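You operate a simulated robot arm through the tools that you are given. There is no shell and no other tool. Be economical: measure what you need, move in short steps, check, and stop when the job is done.

You run a simulated two-armed robot. Do the job below in one go: nothing can be reset, and whatever is moved stays where it is left.

## Task
Put one of the tube cartons from the blue table in the green crate.

The check looks at the end state, three seconds after you hand in, the way a careful person would. Anything else that was tipped, shoved, dropped, spilled or broken makes it a failure.

## Robot
Two 7-joint arms with two-finger parallel grippers on one trunk, on a base that drives. Base frame: it is fixed to the floor where the robot stands at the start and does not move with it; the origin is under the middle of the robot, x ahead of it, y to its left, z up. Units: mm, degrees, N and s.
The left shoulder is at the start at [70, 163, 1070], the right one opposite. With the tool pointing down near the work surface each hand reaches from about 400 to 880 mm from the robot's upright axis, wherever it stands, measured 20 degrees to its own side. Payload 3.43 kg a hand.
The TCP of each hand is the grasp point between the finger pads, 34 mm short of the fingertips. In the tool frame z runs along the fingers and y along their closing line. The gripper opens to 128 mm. The fingers are 24 mm wide and 12 mm thick; the gripper's body (48 by 130 mm) begins 96 mm behind the TCP.
Orientation is that of the tool frame in the base frame, as a unit quaternion [x, y, z, w]. With the fingers straight down and closing along the base's y, the tool's x points along the base's -x, its y along +y and its z along -z.

## Interface
- The arms move only by the tool apply_moves. It takes "left_moves", "right_moves" or both (then of equal length, played together; a hand with none holds still); each is a list of rows, each a list of 7 numbers: the finger opening in mm, from 0 to 128, then the shift along the base's x, y, z in mm, then the turn, a rotation vector about the base's x, y, z in degrees. In form: [[hand, x, y, z, ax, ay, az], ...]. A call has 1 to 10 rows; each row shifts and turns the commanded pose from where the row before left it. A row lasts 0.2 s, in which the tool goes at most 50 mm and 8.6 degrees; a call with a longer step from one row to the next is refused whole, and so is a gripper value outside its range. A pose out of reach is approached as far as the arm can. The call stops where the force on the tool passes 40 N (or 10 N more than at its start, if that is more) or the arm is blocked; 0.2 s more then pass. Each finger travels about 153 mm/s and halts on what it meets, pressing with about 36 N; the grip force reading is that of the motor and also rises with nothing between the fingers. The clock runs only during rows and for 0.2 s after the last one: add rows that do not move to give the fingers time. The reply holds the time, the measured pose of the TCP, the force on the tool along the base axes, the opening and the grip force, in the units named above and with some noise, and new pictures: "pictures" is both (left out), scene, wrist or none (wrist: the cameras of the hands that moved).
- Cameras (640 x 400 px; columns grow to the right, rows downward): "scene" is now at [138.1, 3.8, 1297]; the picture's right is [0.04, -1.00, 0.00], its down [-0.58, -0.03, -0.82] and it looks along [0.82, 0.04, -0.58] (base axes); focal length 233 px, centre (320, 200). "left" rides on the left gripper at [76, 11, -160] in its tool frame; the picture's right is [-0.15, 0.99, 0.00], its down [-0.88, -0.13, -0.46] and it looks along [-0.45, -0.07, 0.89] (tool axes); focal length 234 px, centre (320, 200). "right" rides on the right gripper at [76, -11, -160] in its tool frame; the picture's right is [0.15, 0.99, 0.00], its down [-0.88, 0.13, -0.46] and it looks along [-0.45, 0.07, 0.89] (tool axes); focal length 234 px, centre (320, 200). There is no depth. A picture from a camera that has moved, and an enlarged one, comes with that camera's place and axes in the base frame and with its lens.
- raise_lower(by): slides the trunk up (or, below 0, down) by that many mm; the arms and the scene camera ride with it, the base frame stays. It gives what a move gives, with no picture.
- drive_base(legs): drives the robot by 1 to 6 legs, each [ahead, left, turn to the left] in mm, mm and degrees, along the robot's own axes; the way and the turn of a leg run together, so that a leg with both is an arc; at most 1500 mm and 180 degrees a leg. The arms and the cameras ride along, it lands a little off, and it stops where it bumps. It gives what a move gives, and a new picture of the scene camera.
- turn_head(pan, tilt): turns the head with the scene camera to pan (to the left, within 86 degrees either way) and tilt (down, from -29 to 69), counted from straight ahead of the robot. It gives what a move gives, and a new picture of the scene camera.
- close_up(camera, box): a new picture of the part [left, top, right, bottom] of that camera's present view, enlarged. No time passes.
- job_done(): hands the job in; it is judged then, once.

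Go step by step. Nothing tells you exact positions but the pictures and the camera data: compare them with the known pose of the tool, close in by small moves and look again before you grip or let go. The budget is 120 turns and 170 pictures, counting those below and the enlarged ones. Unless the task says otherwise, let go and move clear before handing in, and close with one line.

The tools are called after ">>>" as name(argument=value, ...) on one line, values as JSON. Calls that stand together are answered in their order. apply_moves: Moves the arms, as the interface text tells. Its arguments: {"type":"object","properties":{"left_moves":{"type":"array","items":{"type":"array","items":{"type":"number"}}},"right_moves":{"type":"array","items":{"type":"array","items":{"type":"number"}}},"pictures":{"type":"string","enum":["both","scene","wrist","none"]}},"required":[]} The other tools are called the same way: raise_lower (by) slides the trunk up or down; drive_base (legs) drives the base; turn_head (pan, tilt) turns the head that bears the scene camera; close_up (camera, box) takes an enlarged picture of a part of a camera's view; job_done () hands the job in.

At the start:

```text
time_s: 0.0
left_tcp_pos: [678.2, 263.1, 1159.1]
left_tool_rot: [-0.001, 1.0, 0.0, 0.0]
left_contact_force: [-0.2, 0.1, 0.4]
left_width: 128.0
left_grip_force: 0.1
right_tcp_pos: [607.3, -270.6, 1174.7]
right_tool_rot: [0.0, 1.0, 0.0, -0.001]
right_contact_force: [0.1, -0.4, 0.2]
right_width: 127.7
right_grip_force: 0.0
trunk travel left (down, up): [-550.0, 390.0]
robot x, y, heading: [-3.4, 1.3, 0.0]
head pan, tilt: [2.5, 35.2]
```

scene: 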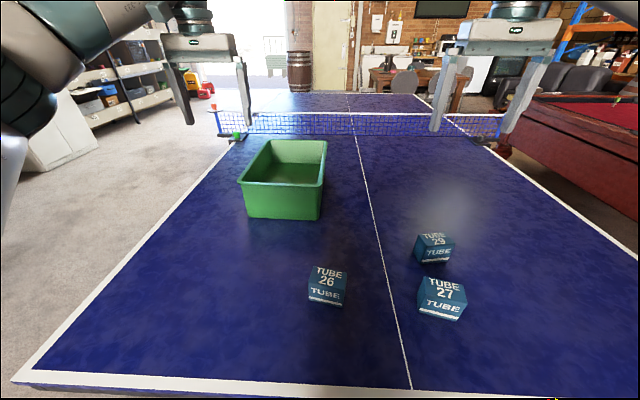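
right: 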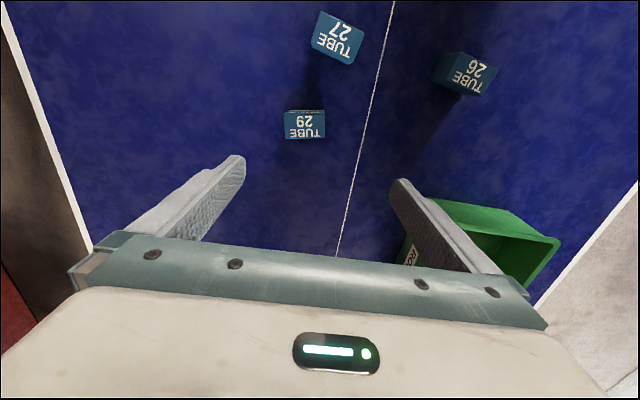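
left: 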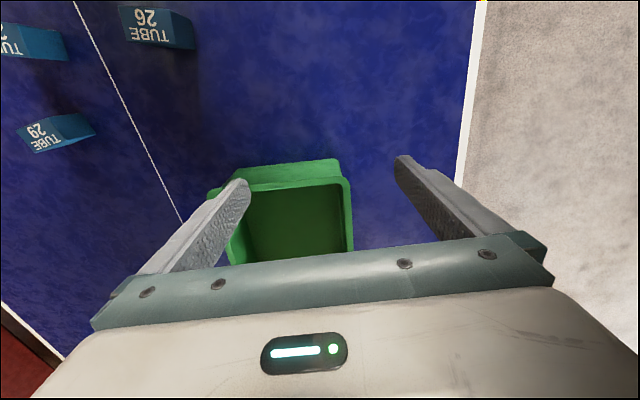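

The three cartons stand on the near part of the table, with the green crate behind 26 to the left. I take 26 to be near (490, 0) and within the left hand's reach, so I'll look at it more closely first.

>>> close_up(camera="scene", box=[280, 240, 380, 320])

>>> close_up(camera="scene", box=[220, 120, 350, 230])

```text
5.00 times, centred on (330, 280) of scene
camera zoom: at [138.1, 3.8, 1297.0], right [0.04, -1.0, 0.0], down [-0.58, -0.03, -0.82], along [0.82, 0.04, -0.58], focal length 1165 px, centre (270, -200)
```

zoom: 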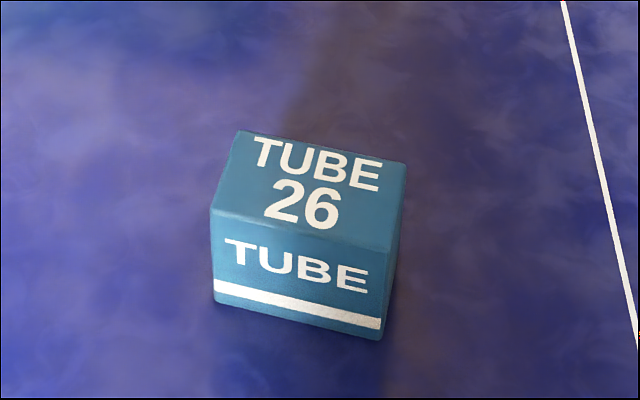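

```text
3.64 times, centred on (285, 175) of scene
camera zoom: at [138.1, 3.8, 1297.0], right [0.04, -1.0, 0.0], down [-0.58, -0.03, -0.82], along [0.82, 0.04, -0.58], focal length 847 px, centre (447, 291)
```

zoom: 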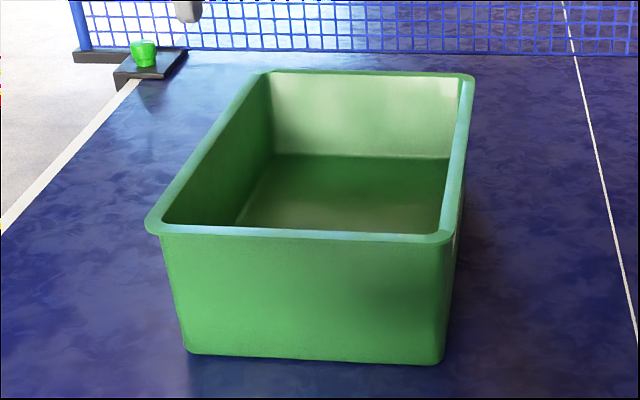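

Carton 26 measures about 84 x 48 x 75 mm, centred near (480, 2) and turned about -12°. I'll bring the left hand above it.

>>> apply_moves(left_moves=[[128, -22, -29, -22, 0, 0, -1.38], [128, -22, -29, -22, 0, 0, -1.38], [128, -22, -29, -22, 0, 0, -1.38], [128, -22, -29, -22, 0, 0, -1.38], [128, -22, -29, -22, 0, 0, -1.38], [128, -22, -29, -22, 0, 0, -1.38], [128, -22, -29, -22, 0, 0, -1.38], [128, -22, -29, -22, 0, 0, -1.38], [128, -22, -29, -22, 0, 0, -1.38], [128, 0, 0, 0, 0, 0, 0]])

```text
time_s: 2.2
left_tcp_pos: [478.2, 0.5, 958.1]
left_tool_rot: [0.108, 0.994, 0.0, 0.001]
left_contact_force: [0.6, 0.4, -0.1]
left_width: 127.8
left_grip_force: 0.0
right_tcp_pos: [606.2, -270.9, 1174.4]
right_tool_rot: [0.0, 1.0, 0.0, 0.0]
right_contact_force: [-0.3, 0.6, 0.1]
right_width: 127.9
right_grip_force: 0.0
trunk travel left (down, up): [-550.0, 390.0]
robot x, y, heading: [0.6, -1.2, -0.1]
head pan, tilt: [2.5, 35.2]
camera scene: at [138.0, 4.6, 1297.0], right [0.04, -1.0, 0.0], down [-0.58, -0.03, -0.82], along [0.82, 0.04, -0.58], focal length 233 px, centre (320, 200)
camera left: at [407.5, 30.3, 1116.5], right [0.35, 0.94, 0.0], down [0.83, -0.32, 0.46], along [0.43, -0.16, -0.89], focal length 234 px, centre (320, 200)
```

scene: 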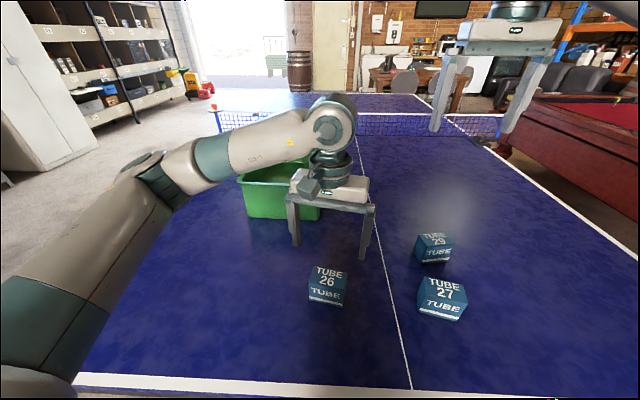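
left: 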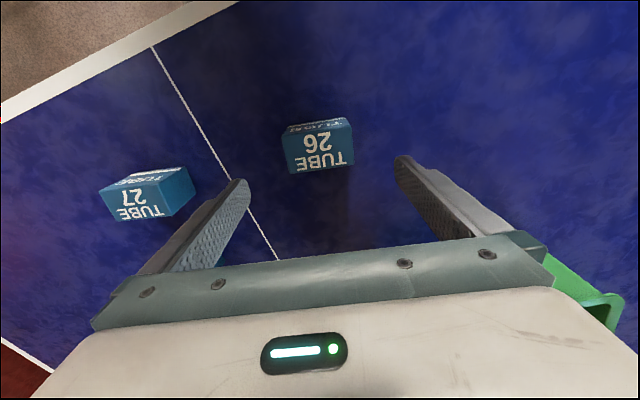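

The wrist picture agrees: 26 is at about (480, 3), turned about 11–12°. I'll go straight down now.

>>> apply_moves(left_moves=[[128, 1, 1, -40, 0, 0, 0], [128, 1, 1, -40, 0, 0, 0], [128, 0, 0, -40, 0, 0, 0], [128, 0, 0, -32, 0, 0, 0], [128, 0, 0, 0, 0, 0, 0]])

```text
time_s: 3.4
left_tcp_pos: [479.4, 2.9, 805.9]
left_tool_rot: [0.108, 0.994, 0.0, -0.001]
left_contact_force: [-0.3, 0.5, 0.8]
left_width: 128.1
left_grip_force: 0.0
right_tcp_pos: [605.7, -270.1, 1173.7]
right_tool_rot: [-0.001, 1.0, -0.001, 0.0]
right_contact_force: [-0.3, -0.1, 0.2]
right_width: 128.0
right_grip_force: 0.1
trunk travel left (down, up): [-550.0, 390.0]
robot x, y, heading: [1.6, 2.6, -0.2]
head pan, tilt: [2.5, 35.2]
camera scene: at [137.9, 3.5, 1297.0], right [0.04, -1.0, 0.0], down [-0.58, -0.03, -0.82], along [0.82, 0.04, -0.58], focal length 233 px, centre (320, 200)
camera left: at [407.4, 31.9, 964.2], right [0.36, 0.93, 0.0], down [0.83, -0.32, 0.46], along [0.43, -0.16, -0.89], focal length 234 px, centre (320, 200)
```

scene: 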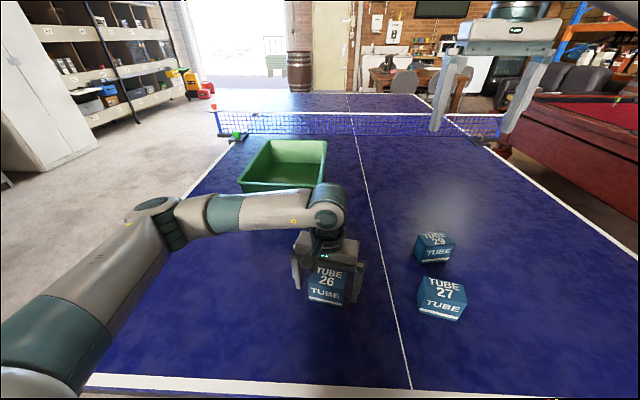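
left: 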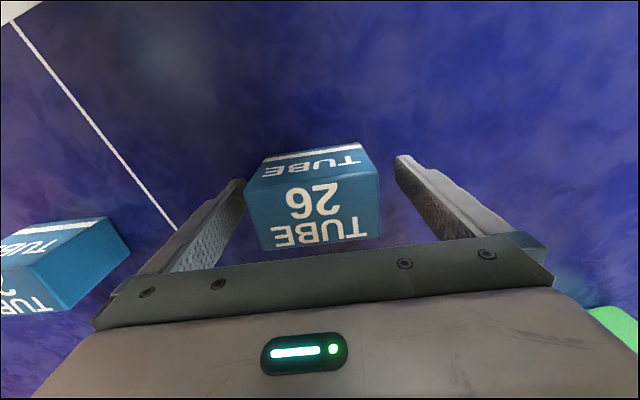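

The fingers straddle the carton along its long side, and it is centred in depth. Closing now.

>>> apply_moves(left_moves=[[100, 0, 0, 0, 0, 0, 0], [90, 0, 0, 0, 0, 0, 0], [70, 0, 0, 0, 0, 0, 0], [70, 0, 0, 0, 0, 0, 0]], pictures="wrist")

```text
time_s: 4.4
left_tcp_pos: [478.7, 4.8, 807.2]
left_tool_rot: [0.108, 0.994, 0.0, 0.0]
left_contact_force: [-0.5, 0.7, 0.6]
left_width: 84.8
left_grip_force: 35.5
right_tcp_pos: [607.7, -270.7, 1174.0]
right_tool_rot: [0.0, 1.0, 0.0, -0.001]
right_contact_force: [0.2, -1.3, -0.3]
right_width: 127.9
right_grip_force: 0.0
trunk travel left (down, up): [-550.0, 390.0]
robot x, y, heading: [2.2, -0.6, -0.2]
head pan, tilt: [2.5, 35.2]
camera left: at [407.7, 32.1, 964.6], right [0.35, 0.94, 0.0], down [0.83, -0.32, 0.46], along [0.43, -0.16, -0.89], focal length 234 px, centre (320, 200)
```

left: 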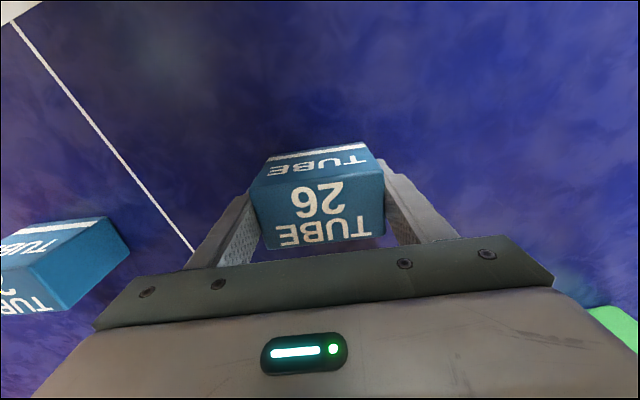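

It is gripped at 85 mm opening and 35 N. I'll lift it well above the crate rim.

>>> apply_moves(left_moves=[[70, 0, 0, 20, 0, 0, 0], [70, 0, 0, 40, 0, 0, 0], [70, 0, 0, 40, 0, 0, 0], [70, 0, 0, 40, 0, 0, 0], [70, 0, 0, 40, 0, 0, 0], [70, 0, 0, 40, 0, 0, 0], [70, 0, 0, 20, 0, 0, 0], [70, 0, 0, 0, 0, 0, 0]])

```text
time_s: 6.2
left_tcp_pos: [480.1, 4.3, 1047.5]
left_tool_rot: [0.108, 0.994, 0.0, 0.0]
left_contact_force: [0.0, 0.0, -2.1]
left_width: 84.4
left_grip_force: 35.8
right_tcp_pos: [606.9, -270.5, 1173.7]
right_tool_rot: [0.0, 1.0, -0.001, 0.0]
right_contact_force: [0.0, 0.0, -0.4]
right_width: 127.9
right_grip_force: 0.1
trunk travel left (down, up): [-550.0, 390.0]
robot x, y, heading: [-2.5, 0.5, -0.1]
head pan, tilt: [2.5, 35.2]
camera scene: at [138.3, 3.8, 1297.0], right [0.04, -1.0, 0.0], down [-0.58, -0.03, -0.82], along [0.82, 0.04, -0.58], focal length 233 px, centre (320, 200)
camera left: at [409.2, 32.2, 1205.6], right [0.35, 0.93, 0.0], down [0.83, -0.32, 0.46], along [0.43, -0.16, -0.89], focal length 234 px, centre (320, 200)
```

scene: 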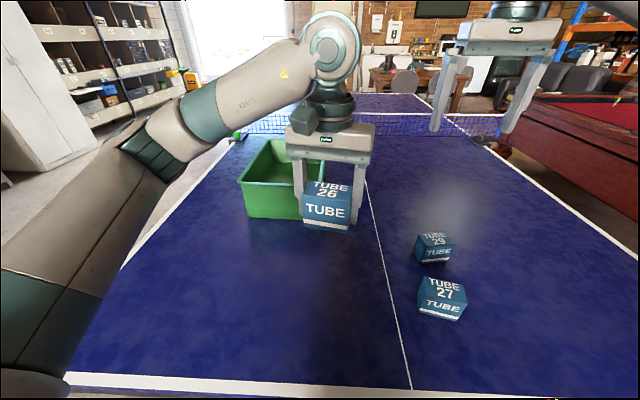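
left: 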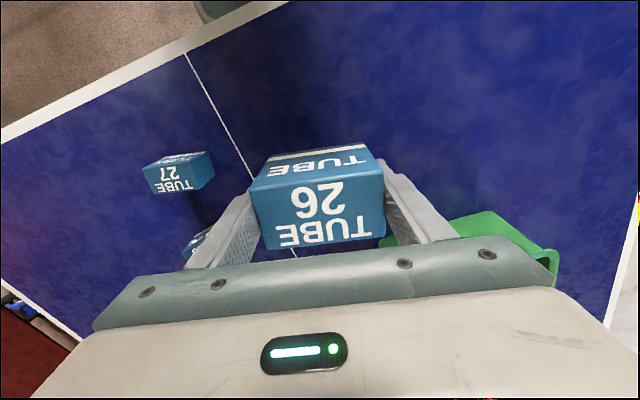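

The carton is held firmly. The crate spans about x 770–1145 and y 25–295, with its rim at z about 910, so I'll carry the carton over its near half and turn it square.

>>> apply_moves(left_moves=[[70, 41, 17.3, 0, 0, 0, 1.38], [70, 41, 17.3, 0, 0, 0, 1.38], [70, 41, 17.3, 0, 0, 0, 1.38], [70, 41, 17.3, 0, 0, 0, 1.38], [70, 41, 17.3, 0, 0, 0, 1.38], [70, 41, 17.3, 0, 0, 0, 1.38], [70, 41, 17.3, 0, 0, 0, 1.38], [70, 41, 17.3, 0, 0, 0, 1.38], [70, 41, 17.3, 0, 0, 0, 1.38], [70, 0, 0, 0, 0, 0, 0]])

```text
time_s: 8.4
left_tcp_pos: [804.6, 153.9, 1045.0]
left_tool_rot: [0.007, 1.0, 0.002, 0.001]
left_contact_force: [0.6, -0.1, -1.6]
left_width: 84.5
left_grip_force: 36.0
left hand out of reach, approached as far as the arm can: row 8, 9
right_tcp_pos: [607.0, -271.9, 1174.4]
right_tool_rot: [-0.001, 1.0, 0.001, 0.001]
right_contact_force: [-0.4, -0.1, 0.8]
right_width: 128.0
right_grip_force: 0.1
trunk travel left (down, up): [-550.0, 390.0]
robot x, y, heading: [0.9, -4.4, 0.0]
head pan, tilt: [2.5, 35.2]
camera scene: at [138.2, 2.6, 1297.0], right [0.04, -1.0, 0.0], down [-0.58, -0.02, -0.82], along [0.82, 0.04, -0.58], focal length 233 px, centre (320, 200)
camera left: at [727.5, 166.9, 1203.6], right [0.16, 0.99, 0.0], down [0.88, -0.14, 0.46], along [0.45, -0.07, -0.89], focal length 234 px, centre (320, 200)
```

scene: 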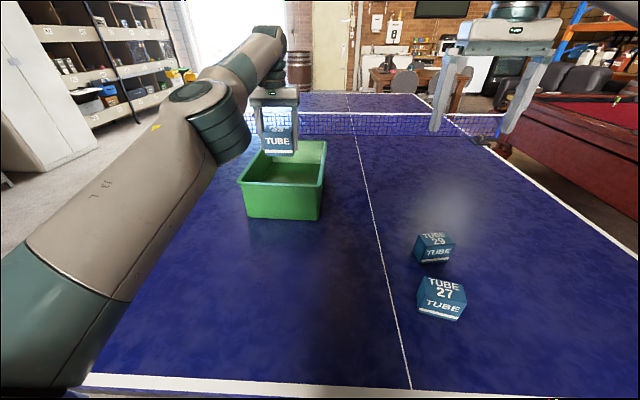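
left: 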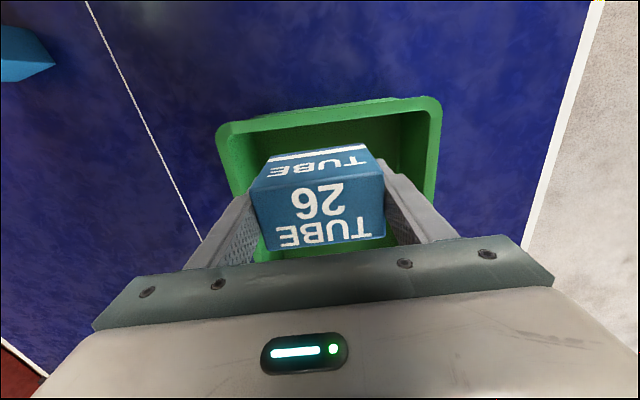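

At this height the arm is at full stretch at x = 805. Raising the trunk gives the shoulder more height, so I'll do that and then reach ahead with the hand lower.

>>> raise_lower(by=150)

```text
time_s: 10.2
left_tcp_pos: [803.7, 155.1, 1195.5]
left_tool_rot: [0.004, 1.0, 0.0, 0.001]
left_contact_force: [0.0, 0.7, -1.9]
left_width: 84.5
left_grip_force: 36.3
right_tcp_pos: [607.5, -271.7, 1322.8]
right_tool_rot: [0.0, 1.0, 0.0, 0.001]
right_contact_force: [0.3, 0.1, 0.9]
right_width: 128.0
right_grip_force: 0.0
trunk travel left (down, up): [-700.0, 240.0]
robot x, y, heading: [2.8, -1.0, -0.1]
head pan, tilt: [2.5, 35.2]
```

>>> apply_moves(left_moves=[[70, 0, 0, -40, 0, 0, 0], [70, 0, 0, -40, 0, 0, 0], [70, 0, 0, -40, 0, 0, 0], [70, 0, 0, -40, 0, 0, 0], [70, 0, 0, -25, 0, 0, 0], [70, 0, 0, 0, 0, 0, 0]])

```text
time_s: 11.6
left_tcp_pos: [829.9, 148.3, 1015.1]
left_tool_rot: [0.004, 1.0, 0.0, 0.0]
left_contact_force: [-0.1, 0.0, -0.4]
left_width: 84.7
left_grip_force: 36.3
left hand out of reach, approached as far as the arm can: row 1, 2, 3, 4
right_tcp_pos: [606.3, -271.1, 1324.3]
right_tool_rot: [0.0, 1.0, 0.0, 0.001]
right_contact_force: [0.6, -0.8, -1.3]
right_width: 128.2
right_grip_force: 0.0
trunk travel left (down, up): [-700.0, 240.0]
robot x, y, heading: [-0.7, -3.8, 0.1]
head pan, tilt: [2.5, 35.2]
camera scene: at [137.9, 3.4, 1447.0], right [0.04, -1.0, 0.0], down [-0.58, -0.03, -0.82], along [0.82, 0.04, -0.58], focal length 233 px, centre (320, 200)
camera left: at [754.2, 161.1, 1173.7], right [0.16, 0.99, 0.0], down [0.88, -0.14, 0.46], along [0.45, -0.07, -0.89], focal length 234 px, centre (320, 200)
```

scene: 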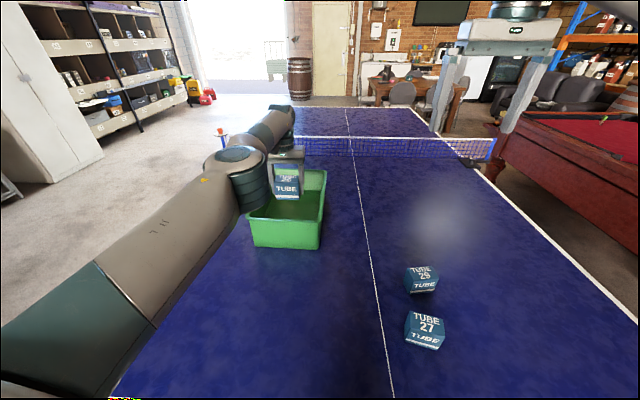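
left: 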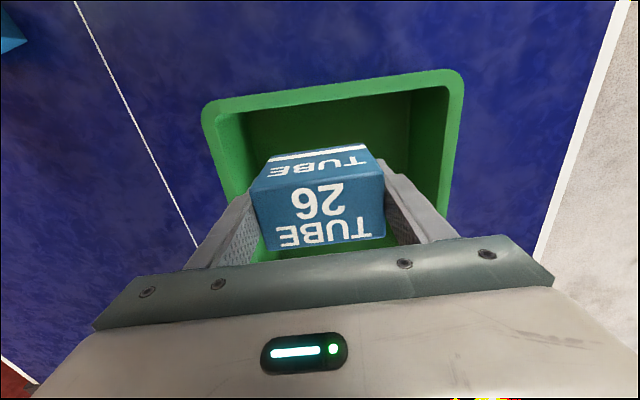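

The near rim is at x about 765 and the crate's centre line is y about 167. I'll reach out a little further.

>>> apply_moves(left_moves=[[70, 20, 8, 0, 0, 0, 0], [70, 20, 8, 0, 0, 0, 0], [70, 0, 0, 0, 0, 0, 0]])

```text
time_s: 12.3
left_tcp_pos: [830.5, 152.4, 1013.5]
left_tool_rot: [0.005, 1.0, 0.0, 0.001]
left_contact_force: [0.5, 0.0, -1.9]
left_width: 84.9
left_grip_force: 35.7
left hand out of reach, approached as far as the arm can: row 1, 2
right_tcp_pos: [607.3, -270.5, 1323.8]
right_tool_rot: [-0.001, 1.0, 0.0, 0.0]
right_contact_force: [0.2, 0.7, -0.1]
right_width: 128.0
right_grip_force: 0.1
trunk travel left (down, up): [-700.0, 240.0]
robot x, y, heading: [0.5, 2.0, 0.3]
head pan, tilt: [2.5, 35.2]
camera scene: at [138.6, 3.9, 1447.0], right [0.04, -1.0, 0.0], down [-0.58, -0.03, -0.82], along [0.82, 0.04, -0.58], focal length 233 px, centre (320, 200)
camera left: at [755.9, 166.4, 1172.8], right [0.16, 0.99, 0.0], down [0.88, -0.14, 0.46], along [0.45, -0.07, -0.89], focal length 234 px, centre (320, 200)
```

scene: 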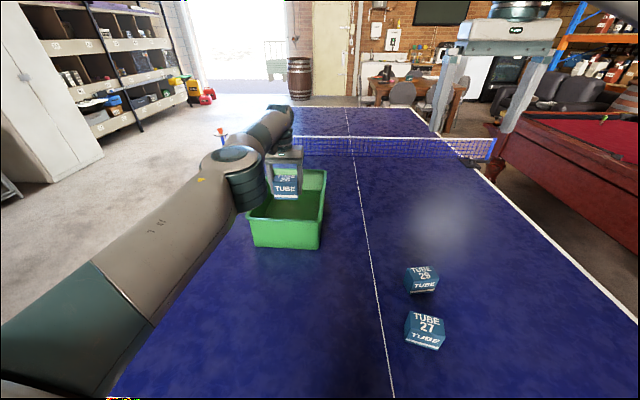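
left: 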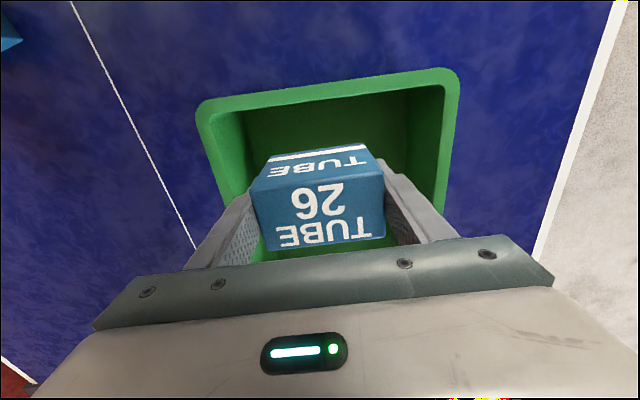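

The arm is still at its limit at (830, 152), but the carton is inside the walls. Lowering brings more reach, so I'll go down in steps.

>>> apply_moves(left_moves=[[70, 0, 0, -20, 0, 0, 0], [70, 0, 0, -20, 0, 0, 0], [70, 0, 0, -20, 0, 0, 0], [70, 0, 0, 0, 0, 0, 0]])

```text
time_s: 13.3
left_tcp_pos: [832.1, 154.6, 954.4]
left_tool_rot: [0.005, 1.0, 0.0, -0.001]
left_contact_force: [0.5, -0.7, -1.5]
left_width: 84.7
left_grip_force: 36.0
right_tcp_pos: [606.7, -271.1, 1323.2]
right_tool_rot: [0.001, 1.0, 0.0, 0.0]
right_contact_force: [-0.3, 0.0, 0.5]
right_width: 127.8
right_grip_force: 0.0
trunk travel left (down, up): [-700.0, 240.0]
robot x, y, heading: [1.2, 1.0, -0.1]
head pan, tilt: [2.5, 35.2]
camera scene: at [138.3, 3.7, 1447.0], right [0.04, -1.0, 0.0], down [-0.58, -0.03, -0.82], along [0.82, 0.04, -0.58], focal length 233 px, centre (320, 200)
camera left: at [755.8, 167.5, 1112.6], right [0.16, 0.99, 0.0], down [0.88, -0.14, 0.46], along [0.45, -0.07, -0.89], focal length 234 px, centre (320, 200)
```

scene: 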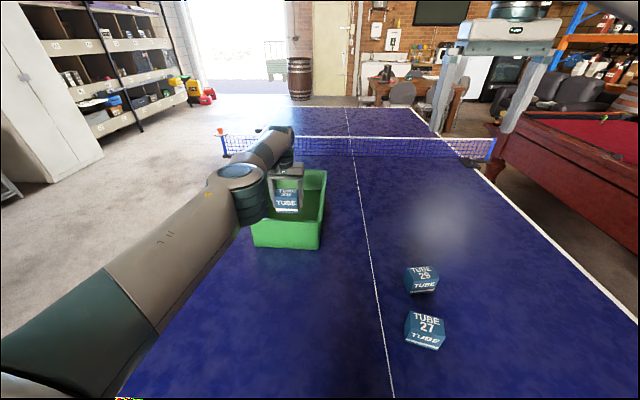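
left: 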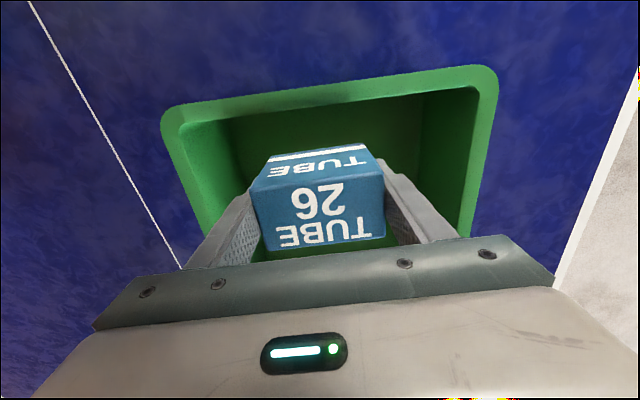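

Lower down there is reach again and the clearance on all sides is fine. I'll move a little further in toward the crate's centre.

>>> apply_moves(left_moves=[[70, 15, 6, 0, 0, 0, 0], [70, 15, 6, 0, 0, 0, 0], [70, 0, 0, -20, 0, 0, 0], [70, 5, 0, -20, 0, 0, 0], [70, 5, 0, -20, 0, 0, 0], [70, 0, 0, 0, 0, 0, 0]])

```text
time_s: 14.8
left_tcp_pos: [830.5, 163.0, 905.5]
left_tool_rot: [0.006, 1.0, -0.001, 0.001]
left_contact_force: [-0.6, 0.5, -1.2]
left_width: 84.7
left_grip_force: 35.7
left hand out of reach, approached as far as the arm can: row 1, 2, 4, 5
right_tcp_pos: [607.0, -269.6, 1323.5]
right_tool_rot: [0.0, 1.0, 0.0, 0.0]
right_contact_force: [0.3, 1.3, -0.4]
right_width: 128.1
right_grip_force: 0.1
trunk travel left (down, up): [-700.0, 240.0]
robot x, y, heading: [-4.0, 1.3, 0.1]
head pan, tilt: [2.5, 35.2]
camera scene: at [138.4, 4.7, 1447.0], right [0.04, -1.0, 0.0], down [-0.58, -0.03, -0.82], along [0.82, 0.04, -0.58], focal length 233 px, centre (320, 200)
camera left: at [754.1, 175.3, 1063.3], right [0.16, 0.99, 0.0], down [0.88, -0.14, 0.46], along [0.45, -0.07, -0.89], focal length 234 px, centre (320, 200)
```

scene: 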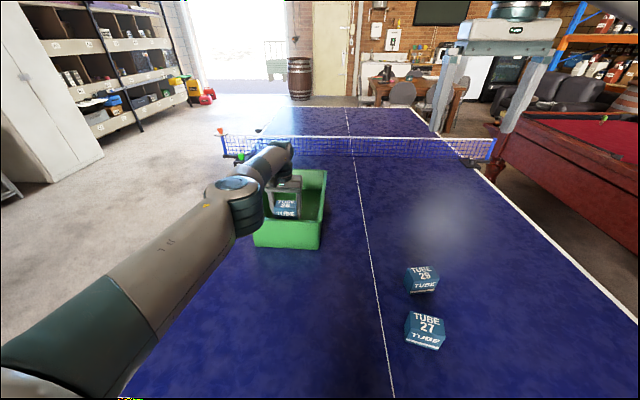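
left: 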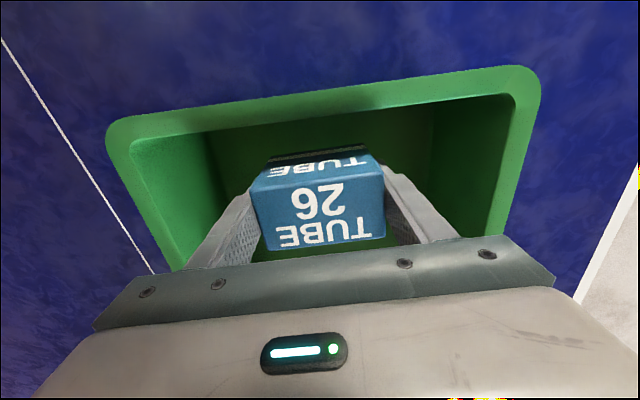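

The carton is inside the crate with about 30 mm to the front wall and it is centred sideways. Lowering the trunk takes the hand straight down without losing reach; I'll stop about 15 mm above the floor.

>>> raise_lower(by=-65)

>>> close_up(camera="left", box=[0, 0, 640, 400])

>>> close_up(camera="scene", box=[200, 90, 360, 260])

```text
time_s: 15.8
left_tcp_pos: [830.0, 161.9, 844.6]
left_tool_rot: [0.006, 1.0, 0.0, 0.004]
left_contact_force: [-0.1, 0.9, 17.4]
left_width: 84.6
left_grip_force: 35.7
right_tcp_pos: [605.0, -269.6, 1259.8]
right_tool_rot: [-0.001, 1.0, 0.0, 0.0]
right_contact_force: [1.2, -0.6, 0.3]
right_width: 128.2
right_grip_force: 0.1
trunk travel left (down, up): [-635.0, 305.0]
robot x, y, heading: [1.8, 1.4, 0.1]
head pan, tilt: [2.5, 35.2]
```

```text
1.00 times, centred on (320, 200) of left
camera zoom: at [753.0, 174.2, 1002.0], right [0.16, 0.99, 0.0], down [0.88, -0.14, 0.46], along [0.46, -0.07, -0.89], focal length 234 px, centre (320, 200)
```

zoom: 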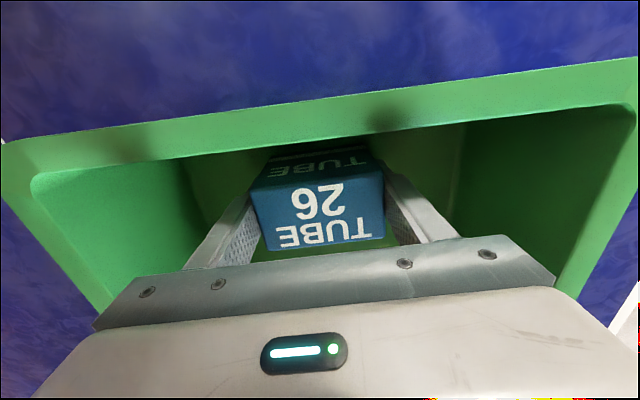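

```text
2.35 times, centred on (280, 175) of scene
camera zoom: at [136.4, 3.5, 1382.6], right [0.04, -1.0, 0.0], down [-0.58, -0.03, -0.82], along [0.82, 0.04, -0.58], focal length 548 px, centre (414, 259)
```

zoom: 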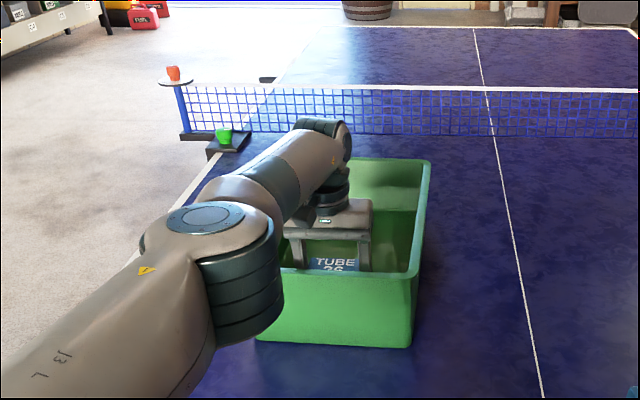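

At TCP z = 844.6 the hand feels 17 N straight up with no side force. The carton is standing on the crate floor, which I make to be at about z = 797, in line with the first picture. I'll ease the load by a few mm and open the fingers a little.

>>> apply_moves(left_moves=[[70, 0, 0, 3, 0, 0, 0], [70, 0, 0, 0, 0, 0, 0]], pictures="none")

```text
time_s: 16.4
left_tcp_pos: [831.2, 160.9, 843.3]
left_tool_rot: [0.006, 1.0, -0.001, 0.002]
left_contact_force: [0.4, 0.8, 9.2]
left_width: 84.6
left_grip_force: 36.2
right_tcp_pos: [605.7, -271.6, 1259.7]
right_tool_rot: [0.0, 1.0, 0.0, 0.0]
right_contact_force: [0.2, 0.2, 0.4]
right_width: 127.9
right_grip_force: 0.1
trunk travel left (down, up): [-635.0, 305.0]
robot x, y, heading: [0.0, -0.7, -0.0]
head pan, tilt: [2.5, 35.2]
```

>>> apply_moves(left_moves=[[70, 0, 0, 2, 0, 0, 0], [92, 0, 0, 0, 0, 0, 0], [108, 0, 0, 0, 0, 0, 0], [108, 0, 0, 0, 0, 0, 0]])

```text
time_s: 17.4
left_tcp_pos: [830.7, 162.2, 845.0]
left_tool_rot: [0.005, 1.0, -0.001, 0.001]
left_contact_force: [-0.1, -0.6, 0.0]
left_width: 107.9
left_grip_force: 0.0
right_tcp_pos: [606.9, -270.4, 1259.0]
right_tool_rot: [0.0, 1.0, 0.0, 0.0]
right_contact_force: [0.1, -0.6, 1.2]
right_width: 128.0
right_grip_force: 0.0
trunk travel left (down, up): [-635.0, 305.0]
robot x, y, heading: [-1.1, -2.7, -0.1]
head pan, tilt: [2.5, 35.2]
camera scene: at [138.2, 3.7, 1382.0], right [0.04, -1.0, 0.0], down [-0.58, -0.03, -0.82], along [0.82, 0.04, -0.58], focal length 233 px, centre (320, 200)
camera left: at [754.3, 174.6, 1003.6], right [0.16, 0.99, 0.0], down [0.88, -0.14, 0.46], along [0.45, -0.07, -0.89], focal length 234 px, centre (320, 200)
```

scene: 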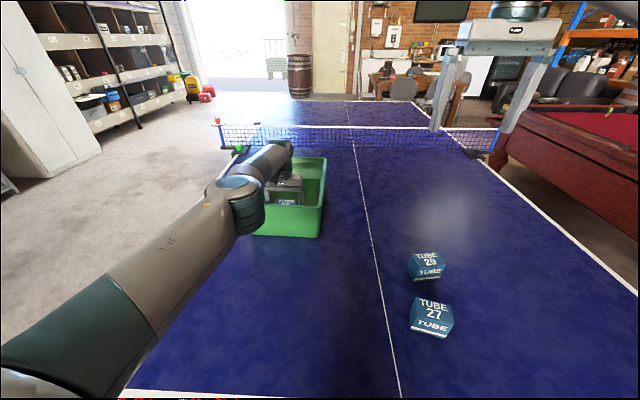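
left: 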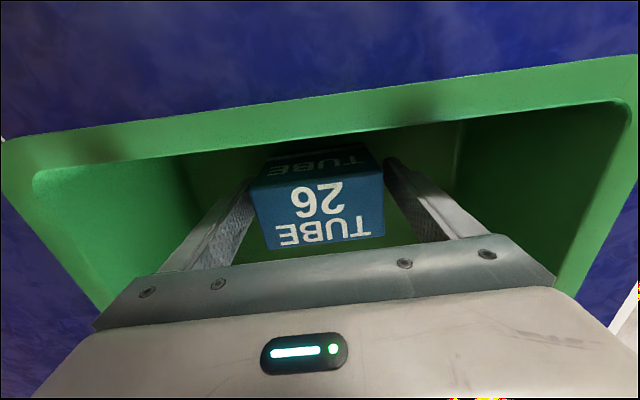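

The carton stands free on the crate floor and the hand carries no load. I'll open a little more and lift straight out with the trunk.

>>> apply_moves(left_moves=[[118, 0, 0, 0, 0, 0, 0], [118, 0, 0, 0, 0, 0, 0]], pictures="none")

>>> raise_lower(by=180)

>>> close_up(camera="left", box=[0, 0, 640, 400])

```text
time_s: 18.0
left_tcp_pos: [830.6, 162.0, 846.2]
left_tool_rot: [0.005, 1.0, 0.0, 0.0]
left_contact_force: [-0.4, -0.2, 0.4]
left_width: 118.2
left_grip_force: 0.1
right_tcp_pos: [605.3, -271.7, 1258.9]
right_tool_rot: [0.0, 1.0, 0.001, 0.0]
right_contact_force: [0.2, 0.4, -0.3]
right_width: 127.9
right_grip_force: 0.1
trunk travel left (down, up): [-635.0, 305.0]
robot x, y, heading: [2.3, -0.9, -0.3]
head pan, tilt: [2.5, 35.2]
```

```text
time_s: 20.0
left_tcp_pos: [830.4, 161.2, 1025.6]
left_tool_rot: [0.005, 1.0, 0.0, 0.001]
left_contact_force: [0.2, 0.4, 0.7]
left_width: 118.0
left_grip_force: 0.0
right_tcp_pos: [607.3, -271.1, 1438.5]
right_tool_rot: [-0.001, 1.0, 0.0, 0.0]
right_contact_force: [-0.7, -0.8, 0.0]
right_width: 127.9
right_grip_force: 0.0
trunk travel left (down, up): [-815.0, 125.0]
robot x, y, heading: [-2.9, -0.7, -0.1]
head pan, tilt: [2.5, 35.2]
```

```text
1.00 times, centred on (320, 200) of left
camera zoom: at [754.4, 174.5, 1183.5], right [0.16, 0.99, 0.0], down [0.88, -0.14, 0.46], along [0.45, -0.07, -0.89], focal length 234 px, centre (320, 200)
```

zoom: 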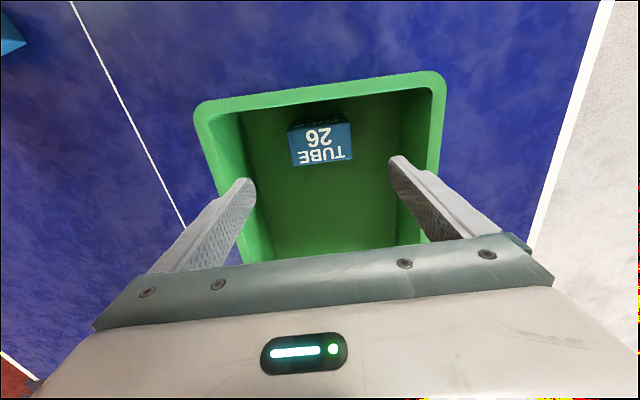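

Carton 26 stands upright in the crate and the hand is clear above it. One last look at the whole scene.

>>> turn_head(pan=2.5, tilt=42)

```text
time_s: 20.7
left_tcp_pos: [830.8, 160.9, 1026.3]
left_tool_rot: [0.006, 1.0, 0.0, 0.0]
left_contact_force: [-0.5, -0.2, 0.0]
left_width: 117.9
left_grip_force: 0.1
right_tcp_pos: [608.1, -271.6, 1439.3]
right_tool_rot: [0.0, 1.0, 0.0, 0.0]
right_contact_force: [-0.5, -0.9, 0.2]
right_width: 128.0
right_grip_force: 0.1
trunk travel left (down, up): [-815.0, 125.0]
robot x, y, heading: [-0.8, 0.5, -0.1]
head pan, tilt: [2.5, 42.0]
camera scene: at [134.1, 3.4, 1551.9], right [0.04, -1.0, 0.0], down [-0.67, -0.03, -0.74], along [0.74, 0.03, -0.67], focal length 233 px, centre (320, 200)
```

scene: 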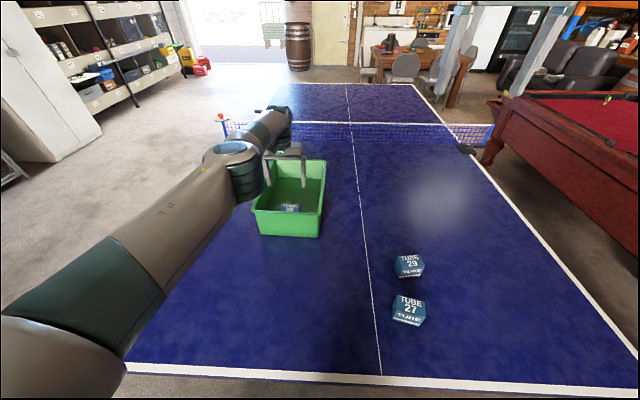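

The carton is in the crate, and the crate and the other two cartons look undisturbed. Handing in.

>>> job_done()

```text
The job is handed in.
```

Tube carton 26 is standing in the green crate, and the hand has let go and is clear above it.
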